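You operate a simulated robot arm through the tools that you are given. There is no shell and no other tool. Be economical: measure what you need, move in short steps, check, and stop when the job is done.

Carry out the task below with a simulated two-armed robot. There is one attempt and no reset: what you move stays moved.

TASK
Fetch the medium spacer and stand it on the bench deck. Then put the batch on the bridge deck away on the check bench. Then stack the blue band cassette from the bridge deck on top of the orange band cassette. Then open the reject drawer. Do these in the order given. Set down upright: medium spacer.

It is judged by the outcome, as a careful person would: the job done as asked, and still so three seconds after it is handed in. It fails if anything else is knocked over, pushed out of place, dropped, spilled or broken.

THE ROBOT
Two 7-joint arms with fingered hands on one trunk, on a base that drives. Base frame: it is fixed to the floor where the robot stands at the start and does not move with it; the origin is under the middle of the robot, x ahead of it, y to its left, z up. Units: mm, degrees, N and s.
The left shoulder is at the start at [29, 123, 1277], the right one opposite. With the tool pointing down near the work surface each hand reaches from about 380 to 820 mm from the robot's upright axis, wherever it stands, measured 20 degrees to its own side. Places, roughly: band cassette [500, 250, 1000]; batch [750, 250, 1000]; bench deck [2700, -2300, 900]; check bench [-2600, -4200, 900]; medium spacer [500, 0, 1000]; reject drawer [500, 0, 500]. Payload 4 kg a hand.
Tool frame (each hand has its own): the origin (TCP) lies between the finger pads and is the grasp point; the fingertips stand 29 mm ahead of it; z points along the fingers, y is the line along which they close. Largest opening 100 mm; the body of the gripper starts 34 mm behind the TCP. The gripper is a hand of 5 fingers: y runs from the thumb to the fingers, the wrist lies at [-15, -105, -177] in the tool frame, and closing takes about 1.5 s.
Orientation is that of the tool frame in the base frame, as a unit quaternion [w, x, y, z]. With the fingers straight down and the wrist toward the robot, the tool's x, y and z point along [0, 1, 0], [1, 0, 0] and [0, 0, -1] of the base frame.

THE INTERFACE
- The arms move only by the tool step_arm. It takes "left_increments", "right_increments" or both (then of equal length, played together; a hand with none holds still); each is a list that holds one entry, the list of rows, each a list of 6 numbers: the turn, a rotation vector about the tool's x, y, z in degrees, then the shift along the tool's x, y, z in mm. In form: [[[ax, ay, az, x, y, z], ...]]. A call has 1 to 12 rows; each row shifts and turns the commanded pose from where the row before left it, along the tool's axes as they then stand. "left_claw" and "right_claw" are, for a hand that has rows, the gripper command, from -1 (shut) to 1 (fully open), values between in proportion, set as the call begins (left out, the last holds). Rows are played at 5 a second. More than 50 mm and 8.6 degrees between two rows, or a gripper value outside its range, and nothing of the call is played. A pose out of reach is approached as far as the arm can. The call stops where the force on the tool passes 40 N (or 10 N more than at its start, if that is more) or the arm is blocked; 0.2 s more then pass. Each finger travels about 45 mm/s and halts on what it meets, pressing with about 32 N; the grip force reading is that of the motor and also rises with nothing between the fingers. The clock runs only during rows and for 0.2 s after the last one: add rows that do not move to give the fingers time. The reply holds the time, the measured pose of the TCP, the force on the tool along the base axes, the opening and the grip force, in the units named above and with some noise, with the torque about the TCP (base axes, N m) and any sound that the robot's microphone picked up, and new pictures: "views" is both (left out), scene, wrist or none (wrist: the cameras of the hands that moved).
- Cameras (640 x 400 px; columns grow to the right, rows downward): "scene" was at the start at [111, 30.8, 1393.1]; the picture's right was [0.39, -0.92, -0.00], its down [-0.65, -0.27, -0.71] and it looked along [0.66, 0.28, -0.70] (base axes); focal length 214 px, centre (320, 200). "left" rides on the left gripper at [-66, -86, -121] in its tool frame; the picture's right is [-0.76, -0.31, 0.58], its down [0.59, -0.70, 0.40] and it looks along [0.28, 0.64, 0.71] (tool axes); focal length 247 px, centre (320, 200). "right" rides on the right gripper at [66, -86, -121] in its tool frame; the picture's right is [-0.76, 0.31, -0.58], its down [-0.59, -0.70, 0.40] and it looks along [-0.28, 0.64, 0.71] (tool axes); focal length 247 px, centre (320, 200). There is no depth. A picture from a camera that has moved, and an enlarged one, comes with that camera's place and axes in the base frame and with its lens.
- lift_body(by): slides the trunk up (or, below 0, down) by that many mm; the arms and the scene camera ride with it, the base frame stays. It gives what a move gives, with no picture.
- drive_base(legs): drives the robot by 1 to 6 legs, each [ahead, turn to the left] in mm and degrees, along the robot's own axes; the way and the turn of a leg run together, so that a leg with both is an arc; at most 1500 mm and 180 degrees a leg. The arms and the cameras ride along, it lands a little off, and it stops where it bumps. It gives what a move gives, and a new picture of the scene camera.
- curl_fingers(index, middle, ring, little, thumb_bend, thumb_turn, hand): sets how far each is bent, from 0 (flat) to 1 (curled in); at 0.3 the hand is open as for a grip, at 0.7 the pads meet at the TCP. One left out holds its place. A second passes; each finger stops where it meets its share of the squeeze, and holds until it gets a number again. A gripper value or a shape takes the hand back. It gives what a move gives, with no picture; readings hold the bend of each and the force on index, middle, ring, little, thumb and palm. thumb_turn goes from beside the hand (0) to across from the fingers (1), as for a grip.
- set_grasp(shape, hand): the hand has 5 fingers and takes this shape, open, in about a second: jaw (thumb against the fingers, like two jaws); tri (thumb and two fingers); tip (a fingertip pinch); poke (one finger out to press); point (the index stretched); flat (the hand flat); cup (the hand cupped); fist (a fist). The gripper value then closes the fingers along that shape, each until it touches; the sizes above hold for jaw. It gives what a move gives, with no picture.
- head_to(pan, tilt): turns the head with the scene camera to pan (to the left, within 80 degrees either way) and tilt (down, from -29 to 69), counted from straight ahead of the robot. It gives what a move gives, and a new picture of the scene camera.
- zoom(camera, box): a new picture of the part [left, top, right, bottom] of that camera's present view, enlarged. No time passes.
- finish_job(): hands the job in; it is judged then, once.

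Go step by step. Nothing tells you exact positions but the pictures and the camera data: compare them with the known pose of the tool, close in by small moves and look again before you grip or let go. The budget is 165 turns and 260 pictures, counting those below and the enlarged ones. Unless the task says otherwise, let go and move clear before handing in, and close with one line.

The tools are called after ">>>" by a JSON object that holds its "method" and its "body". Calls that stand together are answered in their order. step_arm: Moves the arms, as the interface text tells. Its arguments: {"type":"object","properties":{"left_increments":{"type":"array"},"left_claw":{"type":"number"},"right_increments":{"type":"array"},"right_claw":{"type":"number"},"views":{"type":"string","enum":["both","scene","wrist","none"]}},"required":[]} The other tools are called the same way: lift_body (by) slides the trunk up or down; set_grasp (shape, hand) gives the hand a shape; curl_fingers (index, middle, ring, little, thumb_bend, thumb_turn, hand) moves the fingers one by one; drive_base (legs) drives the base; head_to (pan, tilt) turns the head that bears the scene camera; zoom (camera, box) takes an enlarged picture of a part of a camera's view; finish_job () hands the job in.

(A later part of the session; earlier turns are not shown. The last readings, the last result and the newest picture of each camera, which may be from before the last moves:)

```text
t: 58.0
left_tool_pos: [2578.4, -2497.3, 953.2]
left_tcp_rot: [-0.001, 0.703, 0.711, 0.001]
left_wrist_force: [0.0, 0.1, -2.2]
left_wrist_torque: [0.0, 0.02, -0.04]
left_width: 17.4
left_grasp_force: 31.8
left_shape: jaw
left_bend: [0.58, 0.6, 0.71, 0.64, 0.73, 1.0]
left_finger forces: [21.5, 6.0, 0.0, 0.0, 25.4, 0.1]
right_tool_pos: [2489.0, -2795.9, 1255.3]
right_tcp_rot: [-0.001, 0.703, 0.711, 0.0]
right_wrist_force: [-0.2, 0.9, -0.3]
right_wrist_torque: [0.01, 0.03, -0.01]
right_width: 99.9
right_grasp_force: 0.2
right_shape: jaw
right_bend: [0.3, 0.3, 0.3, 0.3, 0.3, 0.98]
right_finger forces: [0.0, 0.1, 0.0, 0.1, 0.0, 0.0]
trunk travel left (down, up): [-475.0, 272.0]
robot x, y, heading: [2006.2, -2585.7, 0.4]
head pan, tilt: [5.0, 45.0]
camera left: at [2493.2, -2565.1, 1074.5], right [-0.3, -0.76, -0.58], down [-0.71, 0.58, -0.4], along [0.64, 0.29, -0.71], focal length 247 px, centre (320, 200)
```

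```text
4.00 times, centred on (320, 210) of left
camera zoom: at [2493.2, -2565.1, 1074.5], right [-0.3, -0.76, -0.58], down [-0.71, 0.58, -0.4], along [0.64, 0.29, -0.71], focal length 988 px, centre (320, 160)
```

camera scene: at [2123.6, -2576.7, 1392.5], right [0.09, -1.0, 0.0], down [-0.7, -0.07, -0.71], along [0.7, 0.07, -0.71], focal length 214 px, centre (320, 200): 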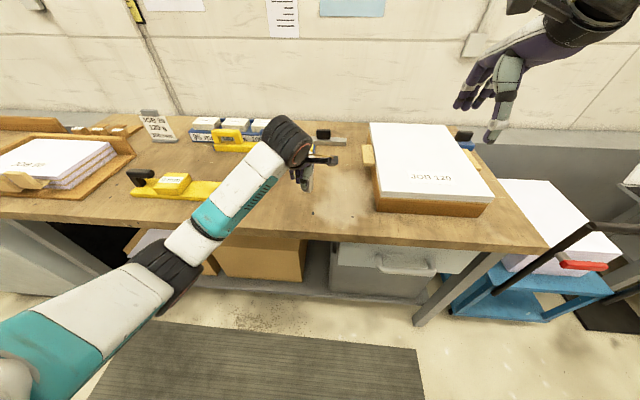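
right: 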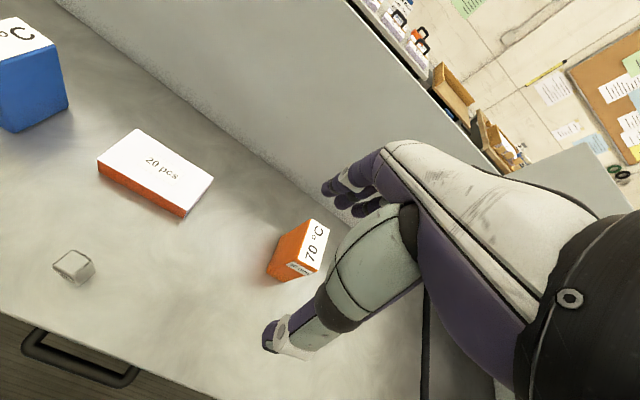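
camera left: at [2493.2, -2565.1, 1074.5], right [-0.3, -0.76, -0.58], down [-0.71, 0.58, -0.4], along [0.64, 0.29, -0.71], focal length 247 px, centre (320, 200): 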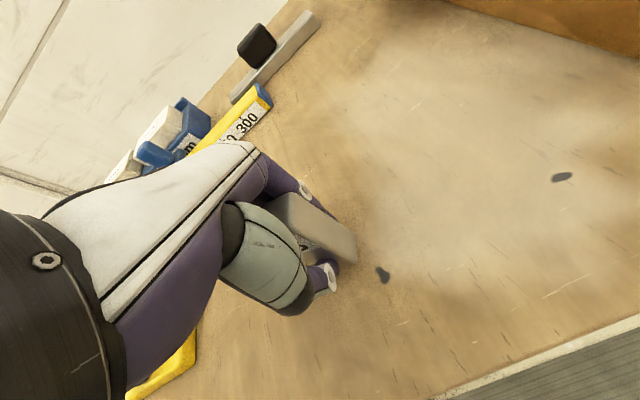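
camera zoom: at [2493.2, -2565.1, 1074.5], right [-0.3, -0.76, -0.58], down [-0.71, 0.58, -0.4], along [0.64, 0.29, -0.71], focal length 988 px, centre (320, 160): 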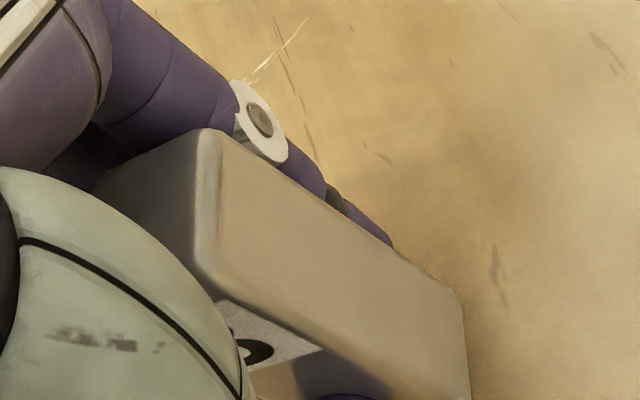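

>>> {"method": "step_arm", "body": {"left_increments": [[[0, 0, 0, 0, 0, 4], [0, 0, 0, 0, 0, 3], [0, 0, 0, 0, 0, 0]]], "views": "none"}}

>>> {"method": "step_arm", "body": {"left_increments": [[[0, 0, 0, 0, 0, 2], [0, 0, 0, 0, 0, 1], [0, 0, 0, 0, 0, 0]]], "views": "none"}}

```text
t: 58.8
left_tool_pos: [2579.7, -2499.2, 945.5]
left_tcp_rot: [-0.001, 0.704, 0.71, -0.001]
left_wrist_force: [-0.4, -0.7, -1.2]
left_wrist_torque: [0.01, -0.01, 0.03]
left_width: 17.1
left_grasp_force: 32.0
left_shape: jaw
left_bend: [0.58, 0.6, 0.71, 0.64, 0.73, 1.0]
left_finger forces: [21.5, 6.0, 0.0, 0.1, 25.4, 0.0]
right_tool_pos: [2489.8, -2795.3, 1254.1]
right_tcp_rot: [0.001, 0.704, 0.711, 0.0]
right_wrist_force: [-1.0, 0.1, 0.0]
right_wrist_torque: [0.03, -0.02, 0.02]
right_width: 99.9
right_grasp_force: 0.1
right_shape: jaw
right_bend: [0.3, 0.3, 0.3, 0.3, 0.3, 0.98]
right_finger forces: [0.1, 0.0, 0.0, 0.0, 0.1, 0.0]
trunk travel left (down, up): [-475.0, 272.0]
robot x, y, heading: [2009.1, -2588.8, 0.3]
head pan, tilt: [5.0, 45.0]
```

```text
t: 59.6
left_tool_pos: [2579.0, -2498.4, 942.9]
left_tcp_rot: [0.0, 0.703, 0.711, 0.0]
left_wrist_force: [-0.6, 0.1, -2.3]
left_wrist_torque: [-0.01, 0.01, 0.0]
left_width: 17.2
left_grasp_force: 32.1
left_shape: jaw
left_bend: [0.58, 0.6, 0.71, 0.64, 0.73, 1.0]
left_finger forces: [21.5, 6.0, 0.1, 0.0, 25.4, 0.0]
right_tool_pos: [2489.7, -2796.1, 1254.7]
right_tcp_rot: [0.0, 0.703, 0.711, 0.0]
right_wrist_force: [-0.6, 0.0, -0.1]
right_wrist_torque: [0.01, -0.03, -0.05]
right_width: 100.1
right_grasp_force: 0.1
right_shape: jaw
right_bend: [0.3, 0.3, 0.3, 0.3, 0.3, 0.98]
right_finger forces: [0.0, 0.0, 0.0, 0.0, 0.0, 0.0]
trunk travel left (down, up): [-475.0, 272.0]
robot x, y, heading: [2008.5, -2582.3, 0.2]
head pan, tilt: [5.0, 45.0]
```

No contact yet; continuing down in small steps.

>>> {"method": "step_arm", "body": {"left_increments": [[[0, 0, 0, 0, 0, 1.5], [0, 0, 0, 0, 0, 1], [0, 0, 0, 0, 0, 0]]], "views": "wrist"}}

>>> {"method": "step_arm", "body": {"left_increments": [[[0, 0, 0, 0, 0, 1.5], [0, 0, 0, 0, 0, 1], [0, 0, 0, 0, 0, 0]]], "views": "none"}}

```text
t: 60.4
left_tool_pos: [2578.8, -2498.8, 941.3]
left_tcp_rot: [0.0, 0.704, 0.71, 0.0]
left_wrist_force: [-0.7, 0.6, 4.9]
left_wrist_torque: [0.01, -0.09, 0.01]
left_width: 17.2
left_grasp_force: 31.6
left_shape: jaw
left_bend: [0.59, 0.6, 0.71, 0.64, 0.73, 1.0]
left_finger forces: [21.2, 6.7, 0.0, 0.0, 26.2, 0.0]
right_tool_pos: [2489.2, -2796.5, 1254.7]
right_tcp_rot: [0.0, 0.703, 0.711, 0.0]
right_wrist_force: [-0.1, -0.9, 0.7]
right_wrist_torque: [0.03, -0.02, -0.04]
right_width: 99.8
right_grasp_force: 0.1
right_shape: jaw
right_bend: [0.3, 0.3, 0.3, 0.3, 0.3, 0.98]
right_finger forces: [0.0, 0.1, 0.0, 0.0, 0.0, 0.1]
trunk travel left (down, up): [-475.0, 272.0]
robot x, y, heading: [2006.3, -2583.9, 0.4]
head pan, tilt: [5.0, 45.0]
camera left: at [2494.5, -2564.6, 1062.1], right [-0.3, -0.76, -0.58], down [-0.71, 0.58, -0.4], along [0.64, 0.29, -0.71], focal length 247 px, centre (320, 200)
```

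left: 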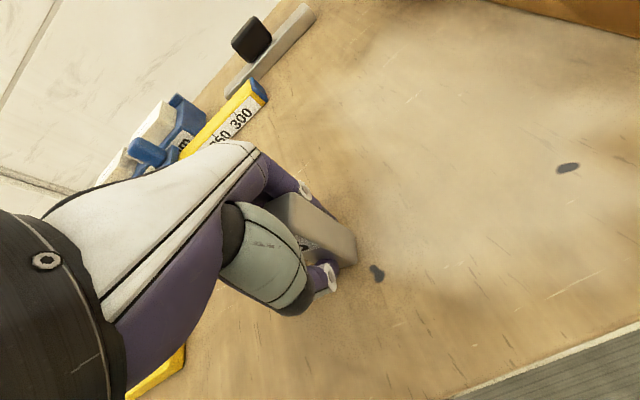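

```text
t: 61.2
left_tool_pos: [2578.6, -2496.6, 941.1]
left_tcp_rot: [0.001, 0.703, 0.711, 0.001]
left_wrist_force: [-3.4, 2.1, 14.2]
left_wrist_torque: [0.05, -0.17, 0.09]
left_width: 17.5
left_grasp_force: 32.3
left_shape: jaw
left_bend: [0.59, 0.75, 0.71, 0.64, 0.73, 1.0]
left_finger forces: [20.6, 7.7, 0.1, 0.0, 28.0, 0.0]
right_tool_pos: [2486.6, -2796.7, 1255.1]
right_tcp_rot: [0.0, 0.703, 0.711, 0.0]
right_wrist_force: [-0.3, 0.3, 0.9]
right_wrist_torque: [-0.02, 0.05, -0.01]
right_width: 100.1
right_grasp_force: 0.1
right_shape: jaw
right_bend: [0.3, 0.3, 0.3, 0.3, 0.3, 0.98]
right_finger forces: [0.0, 0.1, 0.0, 0.1, 0.1, 0.0]
trunk travel left (down, up): [-475.0, 272.0]
robot x, y, heading: [2007.0, -2584.7, 0.3]
head pan, tilt: [5.0, 45.0]
```

Contact is made; relieve slightly and open partway, then check.

>>> {"method": "step_arm", "body": {"left_increments": [[[0, 0, 0, 0, 0, -1], [0, 0, 0, 0, 0, 0], [0, 0, 0, 0, 0, 0], [0, 0, 0, 0, 0, 0], [0, 0, 0, 0, 0, 0]]], "left_claw": 0.2, "views": "wrist"}}

>>> {"method": "zoom", "body": {"camera": "left", "box": [240, 160, 400, 260]}}

```text
t: 62.4
left_tool_pos: [2579.4, -2498.4, 938.7]
left_tcp_rot: [0.0, 0.704, 0.711, 0.0]
left_wrist_force: [-1.1, 0.0, 1.1]
left_wrist_torque: [-0.01, 0.0, 0.01]
left_width: 59.9
left_grasp_force: 0.1
left_shape: jaw
left_bend: [0.4, 0.39, 0.73, 0.45, 0.31, 1.0]
left_finger forces: [0.0, 0.0, 0.0, 0.0, 0.0, 0.0]
right_tool_pos: [2489.4, -2796.0, 1254.8]
right_tcp_rot: [0.001, 0.704, 0.71, 0.0]
right_wrist_force: [0.2, 0.4, 0.3]
right_wrist_torque: [-0.03, 0.01, 0.01]
right_width: 99.7
right_grasp_force: 0.0
right_shape: jaw
right_bend: [0.3, 0.3, 0.3, 0.3, 0.3, 0.98]
right_finger forces: [0.0, 0.0, 0.0, 0.0, 0.0, 0.0]
trunk travel left (down, up): [-475.0, 272.0]
robot x, y, heading: [2005.7, -2582.7, 0.2]
head pan, tilt: [5.0, 45.0]
camera left: at [2495.2, -2565.1, 1059.6], right [-0.3, -0.76, -0.58], down [-0.71, 0.58, -0.4], along [0.64, 0.29, -0.71], focal length 247 px, centre (320, 200)
```

left: 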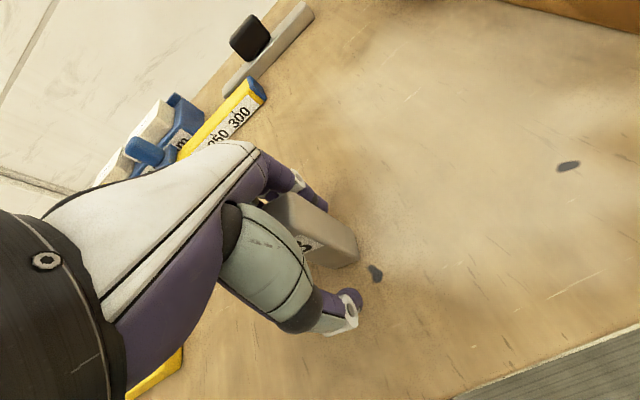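

```text
4.00 times, centred on (320, 210) of left
camera zoom: at [2495.2, -2565.1, 1059.6], right [-0.3, -0.76, -0.58], down [-0.71, 0.58, -0.4], along [0.64, 0.29, -0.71], focal length 988 px, centre (320, 160)
```

zoom: 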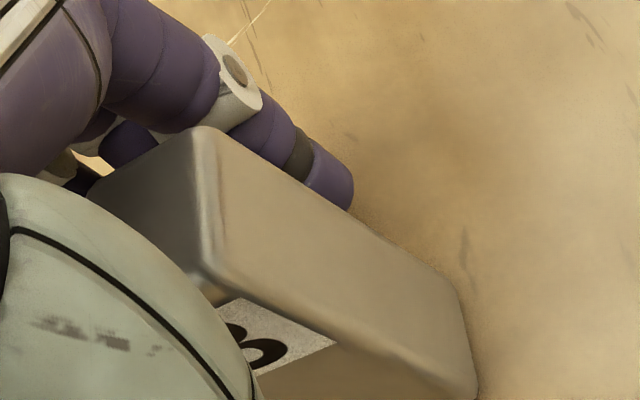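

Fingers have left the spacer except the ring finger still curled; open fully and check.

>>> {"method": "step_arm", "body": {"left_increments": [[[0, 0, 0, 0, 0, 0], [0, 0, 0, 0, 0, 0], [0, 0, 0, 0, 0, 0], [0, 0, 0, 0, 0, 0], [0, 0, 0, 0, 0, 0], [0, 0, 0, 0, 0, 0]]], "left_claw": 1, "views": "wrist"}}

```text
t: 63.8
left_tool_pos: [2579.8, -2498.3, 939.2]
left_tcp_rot: [0.0, 0.703, 0.711, 0.0]
left_wrist_force: [-0.2, -1.1, -0.4]
left_wrist_torque: [0.02, 0.0, -0.02]
left_width: 100.0
left_grasp_force: 0.0
left_shape: jaw
left_bend: [0.3, 0.3, 0.3, 0.3, 0.3, 0.98]
left_finger forces: [0.0, 0.0, 0.0, 0.1, 0.0, 0.0]
right_tool_pos: [2489.1, -2795.8, 1254.2]
right_tcp_rot: [0.0, 0.704, 0.71, 0.0]
right_wrist_force: [0.7, -0.9, -0.1]
right_wrist_torque: [0.01, 0.01, -0.01]
right_width: 99.8
right_grasp_force: 0.1
right_shape: jaw
right_bend: [0.3, 0.3, 0.3, 0.3, 0.3, 0.98]
right_finger forces: [0.0, 0.0, 0.1, 0.0, 0.1, 0.0]
trunk travel left (down, up): [-475.0, 272.0]
robot x, y, heading: [2008.1, -2587.7, 0.5]
head pan, tilt: [5.0, 45.0]
camera left: at [2495.1, -2565.1, 1059.7], right [-0.3, -0.76, -0.58], down [-0.71, 0.58, -0.4], along [0.64, 0.29, -0.71], focal length 247 px, centre (320, 200)
```

left: 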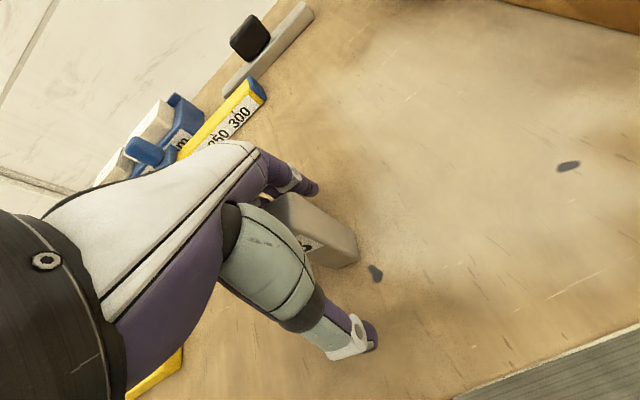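

The hand is fully open; lift straight up and retract.

>>> {"method": "step_arm", "body": {"left_increments": [[[0, 0, 0, 0, 0, -40], [0, 0, 0, 0, 0, -45], [0, 0, 0, 0, 0, -45], [0, 0, 0, 0, 0, -45], [0, 0, 0, 0, 0, -45], [0, 0, 0, 25, -35, 0], [0, 0, 0, 25, -35, 0], [0, 0, 0, 25, -35, 0], [0, 0, 0, 25, -35, 0]]], "views": "scene"}}

>>> {"method": "zoom", "body": {"camera": "scene", "box": [240, 140, 400, 240]}}

```text
t: 65.8
left_tool_pos: [2437.8, -2399.9, 1159.5]
left_tcp_rot: [0.0, 0.703, 0.711, 0.0]
left_wrist_force: [-0.1, -0.4, 0.3]
left_wrist_torque: [0.01, 0.0, 0.02]
left_width: 100.0
left_grasp_force: 0.0
left_shape: jaw
left_bend: [0.3, 0.3, 0.3, 0.3, 0.3, 0.98]
left_finger forces: [0.0, 0.0, 0.1, 0.0, 0.1, 0.0]
right_tool_pos: [2487.8, -2796.6, 1255.0]
right_tcp_rot: [0.0, 0.703, 0.711, -0.001]
right_wrist_force: [-0.7, 0.0, 0.0]
right_wrist_torque: [-0.03, -0.05, 0.01]
right_width: 99.7
right_grasp_force: 0.0
right_shape: jaw
right_bend: [0.3, 0.3, 0.3, 0.3, 0.3, 0.98]
right_finger forces: [0.0, 0.0, 0.0, 0.0, 0.0, 0.0]
trunk travel left (down, up): [-475.0, 272.0]
robot x, y, heading: [2009.1, -2585.6, 0.4]
head pan, tilt: [5.0, 45.0]
camera scene: at [2122.3, -2575.9, 1392.7], right [0.09, -1.0, 0.0], down [-0.7, -0.07, -0.71], along [0.7, 0.07, -0.71], focal length 214 px, centre (320, 200)
```

scene: 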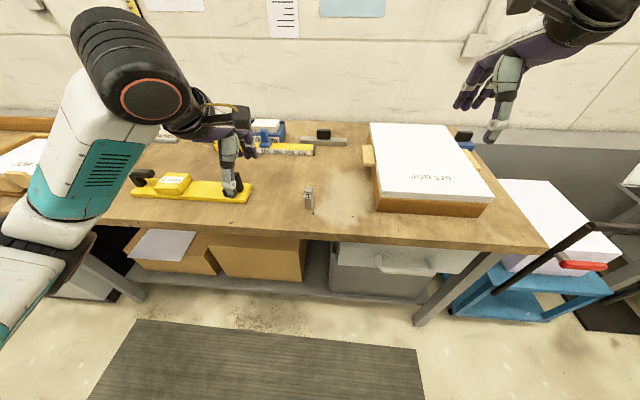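

```text
4.00 times, centred on (320, 190) of scene
camera zoom: at [2122.3, -2575.9, 1392.7], right [0.09, -1.0, 0.0], down [-0.7, -0.07, -0.71], along [0.7, 0.07, -0.71], focal length 858 px, centre (320, 240)
```

zoom: 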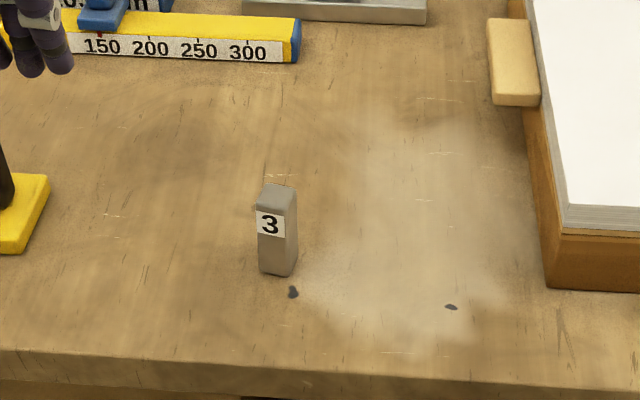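

The spacer stands upright on the bench deck. Now back along the same route to the bridge deck.

>>> {"method": "drive_base", "body": {"legs": [[-1250, 0], [-1300, 0], [0, 90]]}}

```text
t: 82.2
left_tool_pos: [-775.1, -2252.7, 1156.9]
left_tcp_rot: [0.001, -0.019, 1.0, 0.0]
left_wrist_force: [-0.3, 0.2, -0.2]
left_wrist_torque: [-0.02, 0.01, 0.03]
left_width: 99.9
left_grasp_force: 0.1
left_shape: jaw
left_bend: [0.3, 0.3, 0.3, 0.3, 0.3, 0.98]
left_finger forces: [0.0, 0.0, 0.0, 0.0, 0.0, 0.1]
right_tool_pos: [-380.1, -2193.0, 1255.2]
right_tcp_rot: [0.001, -0.018, 1.0, 0.0]
right_wrist_force: [0.2, -0.7, -0.4]
right_wrist_torque: [0.03, -0.02, 0.0]
right_width: 99.7
right_grasp_force: 0.0
right_shape: jaw
right_bend: [0.3, 0.3, 0.3, 0.3, 0.3, 0.98]
right_finger forces: [0.0, 0.0, 0.0, 0.0, 0.1, 0.0]
trunk travel left (down, up): [-475.0, 272.0]
robot x, y, heading: [-577.7, -2682.6, 91.8]
head pan, tilt: [5.0, 45.0]
camera scene: at [-590.8, -2562.5, 1392.5], right [0.99, 0.12, 0.0], down [0.08, -0.7, -0.71], along [-0.08, 0.7, -0.71], focal length 214 px, centre (320, 200)
```

scene: 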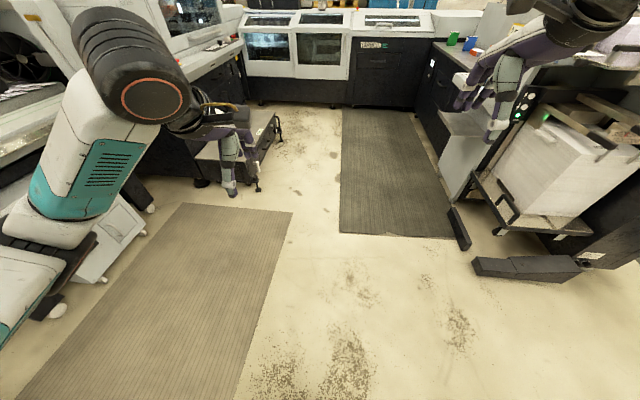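

>>> {"method": "drive_base", "body": {"legs": [[1500, -3], [1200, 0], [0, -89]]}}

```text
t: 99.5
left_tool_pos: [-157.9, 288.4, 1158.3]
left_tcp_rot: [-0.001, 0.708, 0.706, 0.0]
left_wrist_force: [0.5, 0.2, 0.2]
left_wrist_torque: [0.03, 0.01, -0.01]
left_width: 100.0
left_grasp_force: 0.1
left_shape: jaw
left_bend: [0.3, 0.3, 0.3, 0.3, 0.3, 0.98]
left_finger forces: [0.1, 0.1, 0.0, 0.0, 0.0, 0.0]
right_tool_pos: [-112.9, -108.0, 1255.3]
right_tcp_rot: [0.0, 0.708, 0.706, 0.001]
right_wrist_force: [0.6, -0.4, -0.6]
right_wrist_torque: [-0.01, 0.04, 0.03]
right_width: 100.0
right_grasp_force: 0.1
right_shape: jaw
right_bend: [0.3, 0.3, 0.3, 0.3, 0.3, 0.98]
right_finger forces: [0.0, 0.0, 0.0, 0.0, 0.1, 0.0]
trunk travel left (down, up): [-475.0, 272.0]
robot x, y, heading: [-591.2, 108.4, -0.2]
head pan, tilt: [5.0, 45.0]
camera scene: at [-476.9, 115.8, 1392.5], right [0.08, -1.0, 0.0], down [-0.71, -0.06, -0.71], along [0.7, 0.06, -0.71], focal length 214 px, centre (320, 200)
```

scene: 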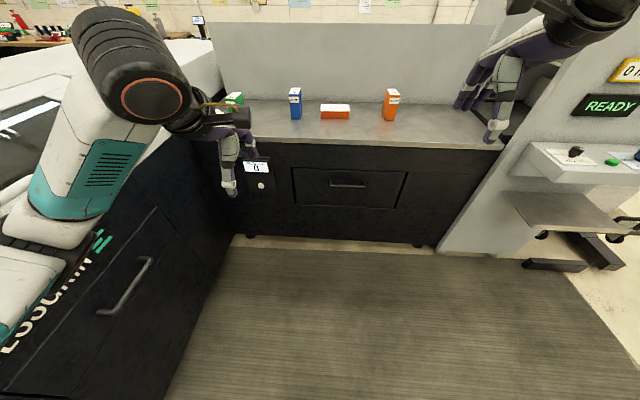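

Items remain as before. Drive up to the bridge deck in front of the batch.

>>> {"method": "drive_base", "body": {"legs": [[590, 0]]}}

>>> {"method": "zoom", "body": {"camera": "scene", "box": [230, 100, 430, 225]}}

```text
t: 102.9
left_tool_pos: [441.3, 287.0, 1156.8]
left_tcp_rot: [-0.001, 0.706, 0.708, -0.001]
left_wrist_force: [0.3, -1.1, -0.1]
left_wrist_torque: [0.03, 0.01, 0.03]
left_width: 99.9
left_grasp_force: 0.0
left_shape: jaw
left_bend: [0.3, 0.3, 0.3, 0.3, 0.3, 0.98]
left_finger forces: [0.1, 0.0, 0.0, 0.0, 0.1, 0.0]
right_tool_pos: [489.0, -109.0, 1255.6]
right_tcp_rot: [-0.001, 0.706, 0.708, 0.0]
right_wrist_force: [0.1, 0.0, 0.1]
right_wrist_torque: [0.01, -0.02, -0.02]
right_width: 99.9
right_grasp_force: 0.1
right_shape: jaw
right_bend: [0.3, 0.3, 0.3, 0.3, 0.3, 0.98]
right_finger forces: [0.0, 0.1, 0.0, 0.1, 0.0, 0.0]
trunk travel left (down, up): [-475.0, 272.0]
robot x, y, heading: [13.5, 103.9, 0.0]
head pan, tilt: [5.0, 45.0]
camera scene: at [124.5, 113.6, 1392.5], right [0.08, -1.0, 0.0], down [-0.71, -0.06, -0.71], along [0.7, 0.06, -0.71], focal length 214 px, centre (320, 200)
```

scene: 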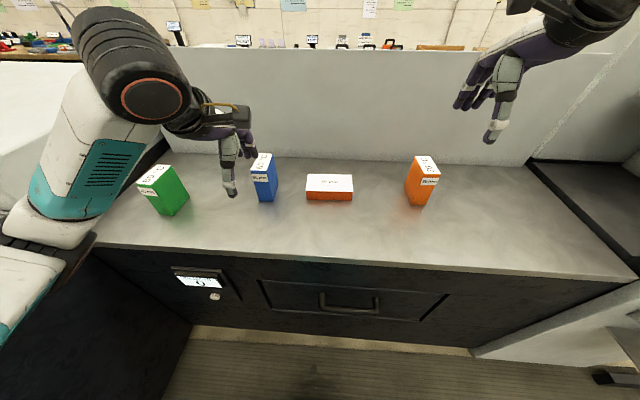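

```text
3.20 times, centred on (330, 162) of scene
camera zoom: at [124.5, 113.6, 1392.5], right [0.08, -1.0, 0.0], down [-0.71, -0.06, -0.71], along [0.7, 0.06, -0.71], focal length 686 px, centre (288, 320)
```

zoom: 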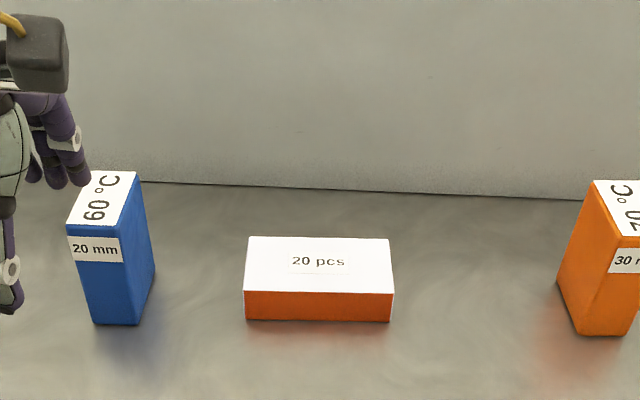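

The batch is about 147 × 83 × 40 mm, centre ≈ [653, 127], yawed ~3.5°. Bring the left hand over it.

>>> {"method": "step_arm", "body": {"left_increments": [[[0, 0, 0, -40, 0, 0], [0, 0, 0, -40, 0, 0], [0, 0, 0, -40, 20, 0], [0, 0, 0, -40, 40, 0], [0, 0, 0, 0, 40, 0], [0, 0, 0, 0, 40, 0], [0, 0, 0, 0, 40, 20], [0, 0, 0, 0, 32, 30], [0, 0, -3.5, 0, 0, 40], [0, 0, 0, 0, 0, 0]]]}}

>>> {"method": "zoom", "body": {"camera": "left", "box": [200, 120, 520, 320]}}

```text
refused: row 4 steps farther than a row can; nothing moved
```

```text
2.00 times, centred on (360, 220) of left
camera zoom: at [357.0, 221.1, 1277.8], right [-0.31, -0.76, -0.58], down [-0.71, 0.59, -0.4], along [0.64, 0.29, -0.71], focal length 494 px, centre (240, 160)
```

zoom: 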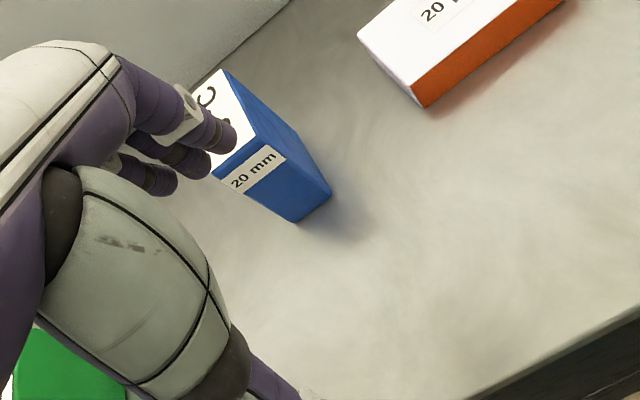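

>>> {"method": "step_arm", "body": {"left_increments": [[[0, 0, 0, -40, 0, 0], [0, 0, 0, -40, 0, 0], [0, 0, 0, -40, 20, 0], [0, 0, 0, -40, 25, 0], [0, 0, 0, 0, 42, 0], [0, 0, 0, 0, 42, 0], [0, 0, 0, 0, 42, 20], [0, 0, 0, 0, 40, 25], [0, 0, -3.5, 0, 0, 40], [0, 0, 0, 0, 0, 0]]]}}

>>> {"method": "zoom", "body": {"camera": "left", "box": [200, 120, 520, 320]}}

```text
t: 105.1
left_tool_pos: [655.4, 128.7, 1074.3]
left_tcp_rot: [-0.001, 0.684, 0.73, 0.0]
left_wrist_force: [0.3, -0.6, 0.6]
left_wrist_torque: [0.04, 0.03, 0.03]
left_width: 100.0
left_grasp_force: 0.2
left_shape: jaw
left_bend: [0.3, 0.3, 0.3, 0.3, 0.3, 0.98]
left_finger forces: [0.1, 0.0, 0.0, 0.0, 0.1, 0.1]
right_tool_pos: [487.3, -109.4, 1254.3]
right_tcp_rot: [0.001, 0.706, 0.708, -0.001]
right_wrist_force: [-0.3, 0.3, -0.9]
right_wrist_torque: [0.02, 0.02, -0.03]
right_width: 100.1
right_grasp_force: 0.0
right_shape: jaw
right_bend: [0.3, 0.3, 0.3, 0.3, 0.3, 0.98]
right_finger forces: [0.0, 0.0, 0.0, 0.1, 0.0, 0.0]
trunk travel left (down, up): [-475.0, 272.0]
robot x, y, heading: [5.0, 104.6, 0.1]
head pan, tilt: [5.0, 45.0]
camera scene: at [123.9, 113.3, 1392.5], right [0.08, -1.0, 0.0], down [-0.7, -0.06, -0.71], along [0.7, 0.06, -0.71], focal length 214 px, centre (320, 200)
camera left: at [575.1, 57.0, 1194.5], right [-0.26, -0.77, -0.58], down [-0.74, 0.54, -0.4], along [0.62, 0.32, -0.71], focal length 247 px, centre (320, 200)
```

scene: 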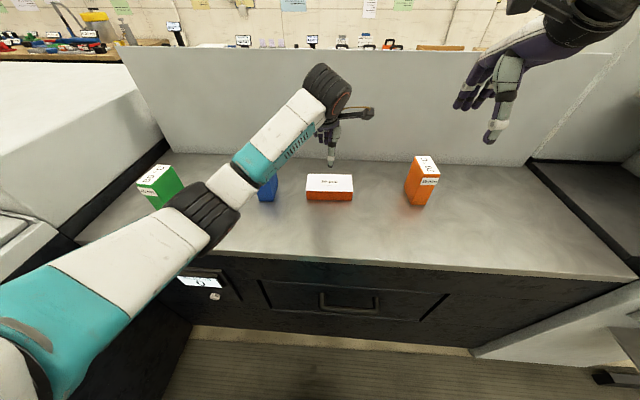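
left: 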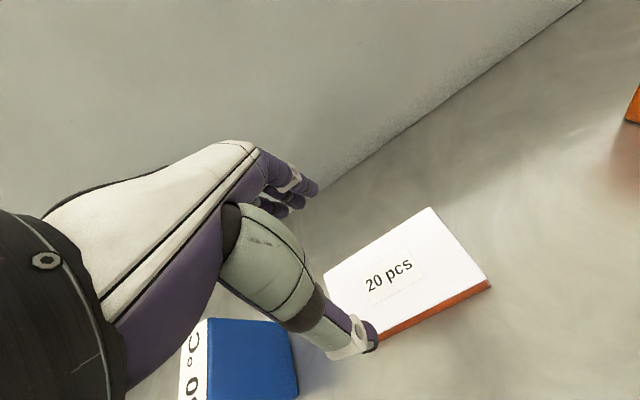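

```text
2.00 times, centred on (360, 220) of left
camera zoom: at [575.1, 57.0, 1194.5], right [-0.26, -0.77, -0.58], down [-0.74, 0.54, -0.4], along [0.62, 0.32, -0.71], focal length 494 px, centre (240, 160)
```

zoom: 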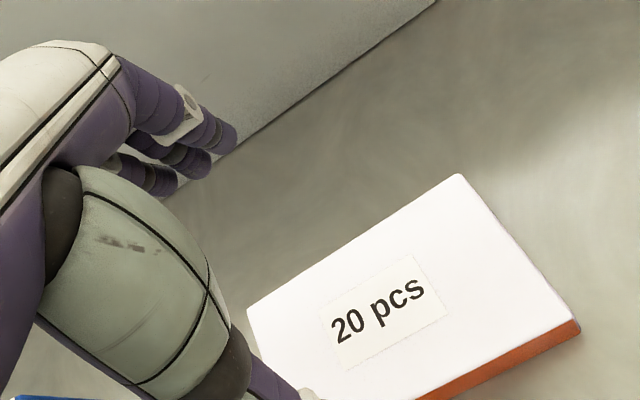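

Corners give centre [655, 125], depth ~85 mm. I'll descend to just above the top and look.

>>> {"method": "step_arm", "body": {"left_increments": [[[0, 0, 0, 0, 0, 40], [0, 0, 0, 0, 0, 40], [0, 0, 0, 0, 0, 10], [0, 0, 0, 0, 0, 0]]], "views": "wrist"}}

>>> {"method": "zoom", "body": {"camera": "left", "box": [220, 140, 460, 360]}}

>>> {"method": "zoom", "body": {"camera": "scene", "box": [270, 100, 430, 220]}}

```text
t: 106.1
left_tool_pos: [657.3, 126.5, 981.1]
left_tcp_rot: [0.0, 0.684, 0.73, 0.0]
left_wrist_force: [0.8, -0.4, -0.4]
left_wrist_torque: [0.04, 0.0, -0.01]
left_width: 99.7
left_grasp_force: 0.1
left_shape: jaw
left_bend: [0.3, 0.3, 0.3, 0.3, 0.3, 0.98]
left_finger forces: [0.1, 0.1, 0.0, 0.0, 0.1, 0.0]
right_tool_pos: [486.7, -108.7, 1254.8]
right_tcp_rot: [0.0, 0.706, 0.708, 0.0]
right_wrist_force: [-0.2, 0.8, 0.5]
right_wrist_torque: [-0.04, -0.03, -0.03]
right_width: 99.9
right_grasp_force: 0.1
right_shape: jaw
right_bend: [0.3, 0.3, 0.3, 0.3, 0.3, 0.98]
right_finger forces: [0.1, 0.1, 0.0, 0.0, 0.0, 0.1]
trunk travel left (down, up): [-475.0, 272.0]
robot x, y, heading: [6.7, 103.1, 0.1]
head pan, tilt: [5.0, 45.0]
camera left: at [576.6, 55.7, 1103.0], right [-0.26, -0.78, -0.58], down [-0.74, 0.54, -0.4], along [0.62, 0.32, -0.71], focal length 247 px, centre (320, 200)
```

left: 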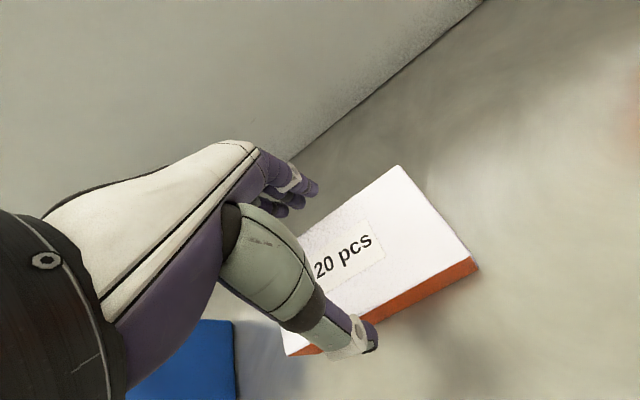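

```text
1.82 times, centred on (340, 250) of left
camera zoom: at [576.6, 55.7, 1103.0], right [-0.26, -0.78, -0.58], down [-0.74, 0.54, -0.4], along [0.62, 0.32, -0.71], focal length 449 px, centre (284, 109)
```

zoom: 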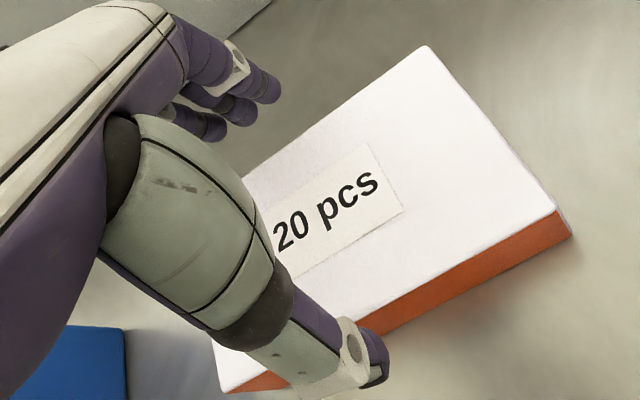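

```text
3.33 times, centred on (350, 160) of scene
camera zoom: at [123.9, 113.5, 1392.5], right [0.08, -1.0, 0.0], down [-0.7, -0.06, -0.71], along [0.7, 0.06, -0.71], focal length 715 px, centre (220, 333)
```

zoom: 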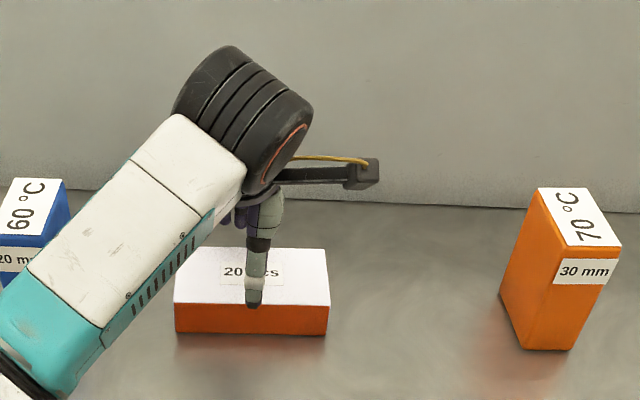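

Slight shift back for centering, then lower with a force check.

>>> {"method": "step_arm", "body": {"left_increments": [[[0, 0, 0, 0, -2.5, 0], [0, 0, 0, 0, 0, 10], [0, 0, 0, 0, 0, 10], [0, 0, 0, 0, 0, 0]]], "views": "wrist"}}

>>> {"method": "zoom", "body": {"camera": "left", "box": [220, 140, 460, 360]}}

>>> {"method": "zoom", "body": {"camera": "scene", "box": [290, 140, 390, 210]}}

```text
t: 107.1
left_tool_pos: [651.5, 126.7, 961.6]
left_tcp_rot: [-0.001, 0.684, 0.73, 0.001]
left_wrist_force: [0.0, 0.6, 0.1]
left_wrist_torque: [0.05, -0.01, -0.02]
left_width: 99.7
left_grasp_force: 0.1
left_shape: jaw
left_bend: [0.3, 0.3, 0.3, 0.3, 0.3, 0.98]
left_finger forces: [0.0, 0.0, 0.0, 0.0, 0.0, 0.0]
right_tool_pos: [489.3, -109.0, 1255.5]
right_tcp_rot: [0.001, 0.706, 0.709, 0.0]
right_wrist_force: [0.3, -0.5, 0.8]
right_wrist_torque: [-0.01, 0.03, -0.02]
right_width: 99.8
right_grasp_force: 0.1
right_shape: jaw
right_bend: [0.3, 0.3, 0.3, 0.3, 0.3, 0.98]
right_finger forces: [0.0, 0.0, 0.0, 0.0, 0.1, 0.0]
trunk travel left (down, up): [-475.0, 272.0]
robot x, y, heading: [6.4, 102.6, 0.1]
head pan, tilt: [5.0, 45.0]
camera left: at [569.6, 55.6, 1082.8], right [-0.26, -0.77, -0.58], down [-0.74, 0.54, -0.4], along [0.62, 0.32, -0.71], focal length 247 px, centre (320, 200)
```

left: 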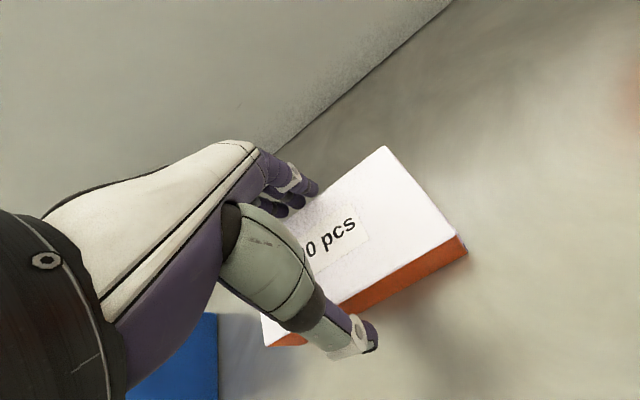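

```text
1.82 times, centred on (340, 250) of left
camera zoom: at [569.6, 55.6, 1082.8], right [-0.26, -0.77, -0.58], down [-0.74, 0.54, -0.4], along [0.62, 0.32, -0.71], focal length 449 px, centre (284, 109)
```

zoom: 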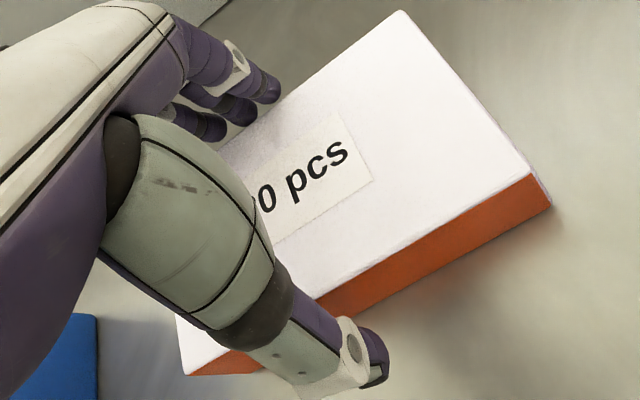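

```text
5.71 times, centred on (340, 175) of scene
camera zoom: at [123.9, 113.5, 1392.5], right [0.08, -1.0, 0.0], down [-0.7, -0.06, -0.71], along [0.7, 0.06, -0.71], focal length 1226 px, centre (206, 343)
```

zoom: 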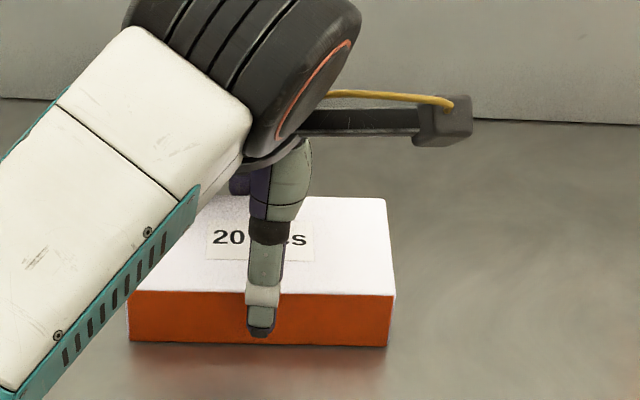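

>>> {"method": "step_arm", "body": {"left_increments": [[[0, 0, 0, 0, 1, 10], [0, 0, 0, 0, 0, 10], [0, 0, 0, 0, 0, 6], [0, 0, 0, 0, 0, 0]]], "views": "wrist"}}

>>> {"method": "zoom", "body": {"camera": "left", "box": [220, 140, 460, 360]}}

```text
t: 108.1
left_tool_pos: [651.8, 126.7, 936.8]
left_tcp_rot: [0.001, 0.684, 0.729, 0.0]
left_wrist_force: [3.9, 0.0, 4.6]
left_wrist_torque: [0.01, -0.2, 0.01]
left_width: 99.7
left_grasp_force: 0.1
left_shape: jaw
left_bend: [0.28, 0.3, 0.3, 0.3, 0.3, 0.98]
left_finger forces: [4.3, 0.0, 0.6, 0.0, 0.0, 0.0]
right_tool_pos: [487.0, -109.7, 1254.6]
right_tcp_rot: [0.0, 0.706, 0.708, 0.0]
right_wrist_force: [-0.1, -0.6, -0.4]
right_wrist_torque: [0.0, -0.02, 0.0]
right_width: 99.8
right_grasp_force: 0.0
right_shape: jaw
right_bend: [0.3, 0.3, 0.3, 0.3, 0.3, 0.98]
right_finger forces: [0.1, 0.0, 0.1, 0.0, 0.0, 0.1]
trunk travel left (down, up): [-475.0, 272.0]
robot x, y, heading: [4.1, 107.2, -0.3]
head pan, tilt: [5.0, 45.0]
camera left: at [571.0, 56.6, 1056.6], right [-0.26, -0.78, -0.58], down [-0.74, 0.54, -0.4], along [0.62, 0.32, -0.71], focal length 247 px, centre (320, 200)
```

left: 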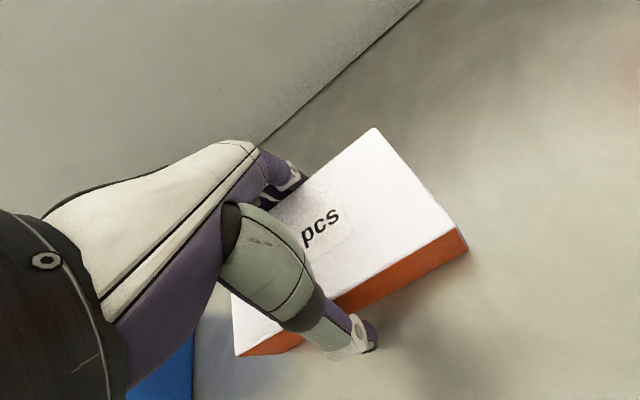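

```text
1.82 times, centred on (340, 250) of left
camera zoom: at [571.0, 56.6, 1056.6], right [-0.26, -0.78, -0.58], down [-0.74, 0.54, -0.4], along [0.62, 0.32, -0.71], focal length 449 px, centre (284, 109)
```

zoom: 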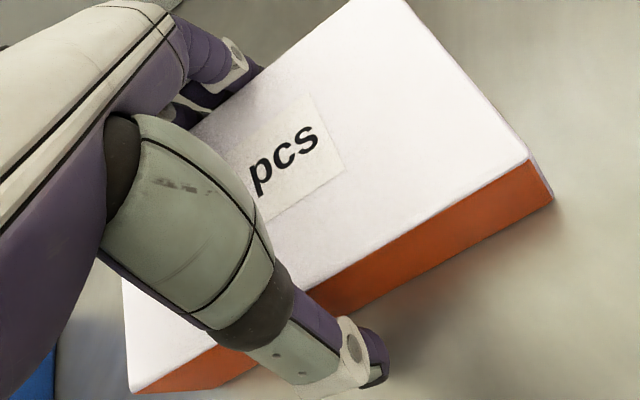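

The index touches the back face, so shift forward 3 mm and close.

>>> {"method": "step_arm", "body": {"left_increments": [[[0, 0, 0, 0, 3, 0], [0, 0, 0, 0, 0, 1]]], "views": "none"}}

>>> {"method": "step_arm", "body": {"left_increments": [[[0, 0, 0, 0, 0, 0], [0, 0, 0, 0, 0, 0], [0, 0, 0, 0, 0, 0], [0, 0, 0, 0, 0, 0], [0, 0, 0, 0, 0, 0], [0, 0, 0, 0, 0, 0]]], "left_claw": -1, "views": "wrist"}}

```text
t: 108.7
left_tool_pos: [653.6, 128.7, 934.6]
left_tcp_rot: [-0.002, 0.684, 0.73, 0.0]
left_wrist_force: [2.9, -0.3, 2.5]
left_wrist_torque: [0.0, -0.09, -0.01]
left_width: 99.9
left_grasp_force: 0.0
left_shape: jaw
left_bend: [0.29, 0.3, 0.3, 0.3, 0.3, 0.98]
left_finger forces: [2.2, 0.1, 0.0, 0.0, 0.0, 0.1]
right_tool_pos: [486.2, -110.0, 1254.4]
right_tcp_rot: [-0.001, 0.706, 0.708, 0.0]
right_wrist_force: [-0.8, 0.7, 0.3]
right_wrist_torque: [-0.04, -0.01, 0.0]
right_width: 99.6
right_grasp_force: 0.0
right_shape: jaw
right_bend: [0.3, 0.3, 0.3, 0.3, 0.3, 0.98]
right_finger forces: [0.0, 0.0, 0.1, 0.0, 0.0, 0.0]
trunk travel left (down, up): [-475.0, 272.0]
robot x, y, heading: [8.4, 106.3, 0.0]
head pan, tilt: [5.0, 45.0]
```

```text
t: 110.1
left_tool_pos: [654.9, 128.0, 934.8]
left_tcp_rot: [0.0, 0.684, 0.729, 0.0]
left_wrist_force: [2.7, 0.9, 2.2]
left_wrist_torque: [0.03, 0.16, -0.01]
left_width: 85.3
left_grasp_force: 32.0
left_shape: jaw
left_bend: [0.31, 0.34, 0.26, 0.35, 0.31, 0.98]
left_finger forces: [22.6, 7.6, 3.8, 2.1, 32.7, 0.0]
right_tool_pos: [488.4, -109.7, 1254.4]
right_tcp_rot: [0.0, 0.706, 0.708, 0.001]
right_wrist_force: [-0.6, -0.8, -0.3]
right_wrist_torque: [0.01, 0.0, -0.02]
right_width: 99.8
right_grasp_force: 0.1
right_shape: jaw
right_bend: [0.3, 0.3, 0.3, 0.3, 0.3, 0.98]
right_finger forces: [0.0, 0.0, 0.0, 0.0, 0.1, 0.1]
trunk travel left (down, up): [-475.0, 272.0]
robot x, y, heading: [5.4, 106.3, 0.0]
head pan, tilt: [5.0, 45.0]
camera left: at [573.4, 57.0, 1055.1], right [-0.26, -0.77, -0.58], down [-0.74, 0.54, -0.4], along [0.62, 0.32, -0.71], focal length 247 px, centre (320, 200)
```

left: 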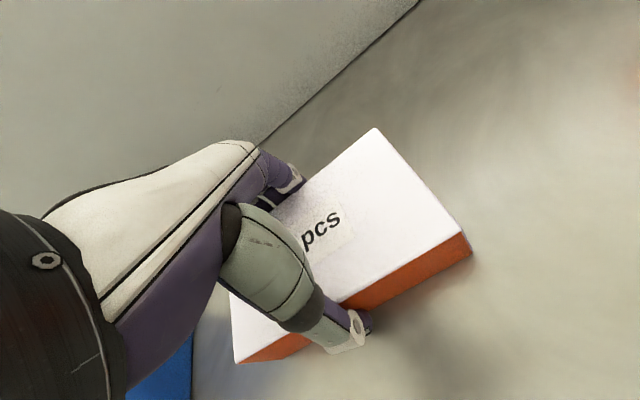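

Firm grip at 85 mm. Lift a little and check it holds level.

>>> {"method": "step_arm", "body": {"left_increments": [[[0, 0, 0, 0, 0, -15], [0, 0, 0, 0, 0, -25], [0, 0, 0, 0, 0, 0]]], "views": "both"}}

```text
t: 110.9
left_tool_pos: [653.8, 129.5, 974.9]
left_tcp_rot: [-0.002, 0.684, 0.73, 0.001]
left_wrist_force: [0.7, -0.4, -3.8]
left_wrist_torque: [-0.01, -0.02, 0.0]
left_width: 84.6
left_grasp_force: 32.2
left_shape: jaw
left_bend: [0.31, 0.35, 0.26, 0.36, 0.31, 0.98]
left_finger forces: [22.4, 7.4, 3.0, 2.2, 33.6, 0.0]
right_tool_pos: [487.9, -109.3, 1255.2]
right_tcp_rot: [0.0, 0.706, 0.708, 0.0]
right_wrist_force: [0.8, -0.6, -0.7]
right_wrist_torque: [0.02, 0.02, 0.02]
right_width: 100.0
right_grasp_force: 0.0
right_shape: jaw
right_bend: [0.3, 0.3, 0.3, 0.3, 0.3, 0.98]
right_finger forces: [0.0, 0.0, 0.0, 0.0, 0.1, 0.0]
trunk travel left (down, up): [-475.0, 272.0]
robot x, y, heading: [7.6, 105.7, 0.1]
head pan, tilt: [5.0, 45.0]
camera scene: at [124.3, 113.5, 1392.4], right [0.08, -1.0, 0.0], down [-0.71, -0.06, -0.71], along [0.7, 0.06, -0.71], focal length 214 px, centre (320, 200)
camera left: at [573.8, 58.1, 1096.3], right [-0.26, -0.77, -0.58], down [-0.74, 0.54, -0.4], along [0.62, 0.32, -0.71], focal length 247 px, centre (320, 200)
```

scene: 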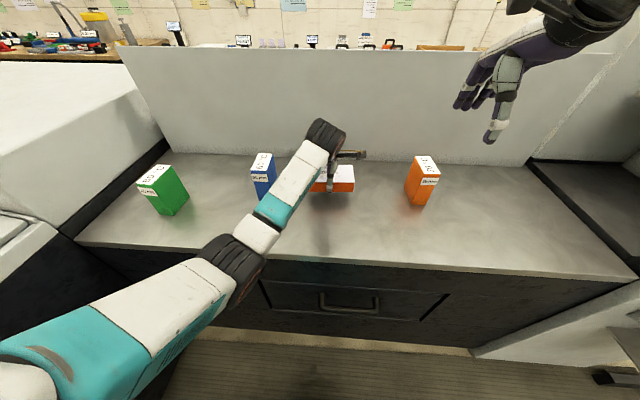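
left: 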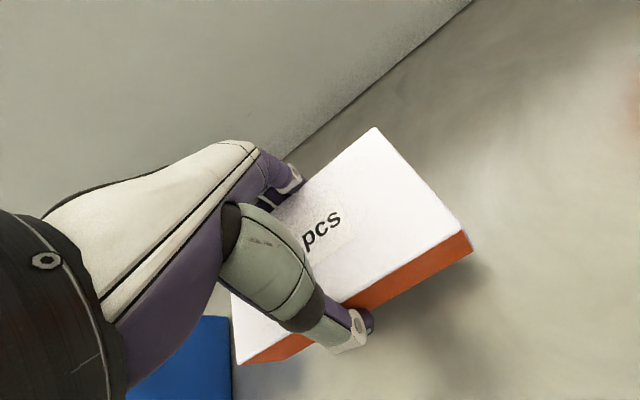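

>>> {"method": "step_arm", "body": {"left_increments": [[[0, 0, 0, 0, 0, -40], [0, 0, 0, 0, 0, -45], [0, 0, 0, 0, 0, -45], [0, 0, 0, 0, 0, -45], [0, 0, 0, 10, -42, 0], [0, 0, 0, 10, -42, 0], [0, 0, 0, 15, -42, 0], [0, 0, 0, 15, -42, 0], [0, 0, 0, 15, -40, 0]]], "views": "wrist"}}

>>> {"method": "drive_base", "body": {"legs": [[-600, 0], [0, -90]]}}

>>> {"method": "head_to", "body": {"pan": -25, "tilt": 15}}

```text
t: 113.1
left_tool_pos: [488.2, 197.0, 1120.3]
left_tcp_rot: [0.009, 0.671, 0.74, 0.031]
left_wrist_force: [0.0, 0.0, -3.9]
left_wrist_torque: [0.06, 0.01, 0.02]
left_width: 84.4
left_grasp_force: 32.0
left_shape: jaw
left_bend: [0.32, 0.35, 0.26, 0.36, 0.31, 0.97]
left_finger forces: [22.3, 7.3, 2.5, 2.4, 33.4, 0.0]
left hand out of reach, approached as far as the arm can: row 7, 8, 9
right_tool_pos: [489.2, -109.4, 1254.4]
right_tcp_rot: [-0.001, 0.706, 0.708, 0.0]
right_wrist_force: [0.5, -0.6, 0.0]
right_wrist_torque: [0.0, 0.03, -0.02]
right_width: 100.0
right_grasp_force: 0.0
right_shape: jaw
right_bend: [0.3, 0.3, 0.3, 0.3, 0.3, 0.98]
right_finger forces: [0.0, 0.0, 0.0, 0.1, 0.1, 0.1]
trunk travel left (down, up): [-475.0, 272.0]
robot x, y, heading: [6.8, 107.0, -0.1]
head pan, tilt: [5.0, 45.0]
stopped in row 9 (left hand): the arm was blocked; the commanded pose is now the measured one
camera left: at [403.1, 120.1, 1233.8], right [-0.2, -0.76, -0.62], down [-0.73, 0.53, -0.42], along [0.65, 0.37, -0.67], focal length 247 px, centre (320, 200)
```

left: 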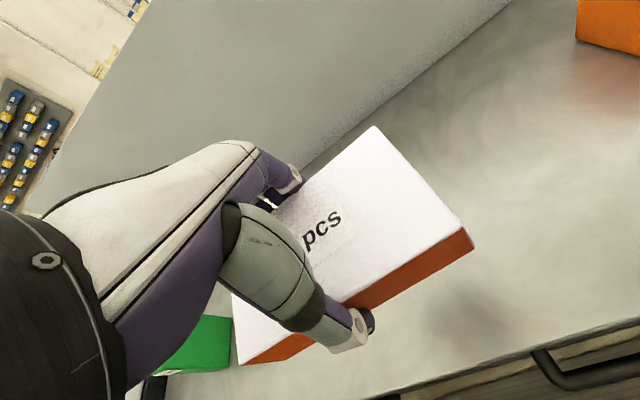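

```text
t: 120.3
left_tool_pos: [-508.4, -370.8, 1119.7]
left_tcp_rot: [0.027, 0.999, 0.036, 0.016]
left_wrist_force: [0.4, 0.1, -2.7]
left_wrist_torque: [0.0, 0.0, -0.02]
left_width: 76.7
left_grasp_force: 31.8
left_shape: jaw
left_bend: [0.32, 0.35, 0.26, 0.36, 0.31, 0.97]
left_finger forces: [21.7, 7.2, 2.2, 2.3, 32.0, 0.1]
right_tool_pos: [-816.6, -364.0, 1255.5]
right_tcp_rot: [0.0, 1.0, -0.01, 0.0]
right_wrist_force: [-0.2, -0.3, 0.2]
right_wrist_torque: [-0.01, 0.0, -0.02]
right_width: 99.7
right_grasp_force: 0.1
right_shape: jaw
right_bend: [0.3, 0.3, 0.3, 0.3, 0.3, 0.98]
right_finger forces: [0.0, 0.0, 0.0, 0.1, 0.0, 0.0]
trunk travel left (down, up): [-475.0, 272.0]
robot x, y, heading: [-591.3, 111.0, -91.3]
head pan, tilt: [5.0, 45.0]
camera scene: at [-587.2, -6.2, 1392.5], right [-1.0, -0.06, 0.0], down [-0.04, 0.71, -0.71], along [0.04, -0.71, -0.71], focal length 214 px, centre (320, 200)
```

scene: 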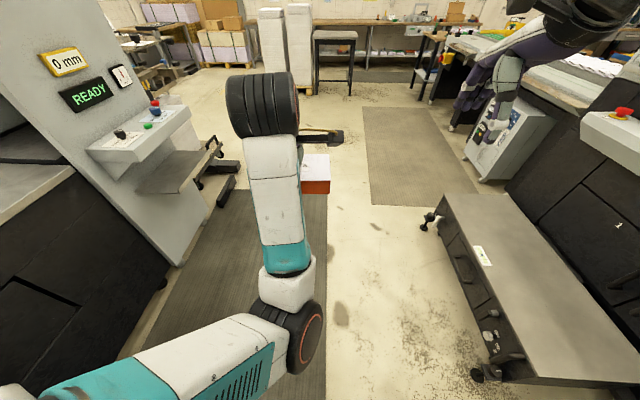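

```text
t: 121.2
left_tool_pos: [-507.7, -371.2, 1120.0]
left_tcp_rot: [0.027, 0.999, 0.038, 0.018]
left_wrist_force: [-0.6, -0.9, -3.3]
left_wrist_torque: [0.03, 0.02, 0.02]
left_width: 76.0
left_grasp_force: 32.5
left_shape: jaw
left_bend: [0.32, 0.35, 0.26, 0.37, 0.31, 0.97]
left_finger forces: [21.7, 7.1, 2.1, 2.4, 32.0, 0.0]
right_tool_pos: [-816.2, -364.8, 1256.3]
right_tcp_rot: [0.001, 1.0, -0.009, -0.001]
right_wrist_force: [-0.7, 0.7, 0.2]
right_wrist_torque: [-0.02, -0.01, 0.03]
right_width: 99.6
right_grasp_force: 0.1
right_shape: jaw
right_bend: [0.3, 0.3, 0.3, 0.3, 0.3, 0.98]
right_finger forces: [0.0, 0.1, 0.1, 0.0, 0.0, 0.0]
trunk travel left (down, up): [-475.0, 272.0]
robot x, y, heading: [-592.1, 110.5, -91.3]
head pan, tilt: [-25.0, 15.0]
camera scene: at [-633.8, -8.9, 1439.2], right [-0.9, 0.44, 0.0], down [0.12, 0.23, -0.97], along [-0.43, -0.87, -0.26], focal length 214 px, centre (320, 200)
```

scene: 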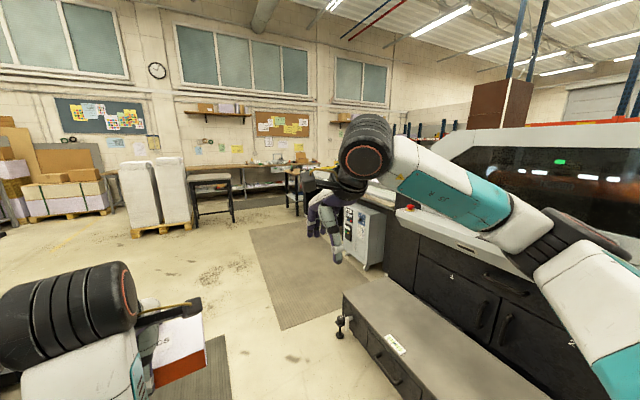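

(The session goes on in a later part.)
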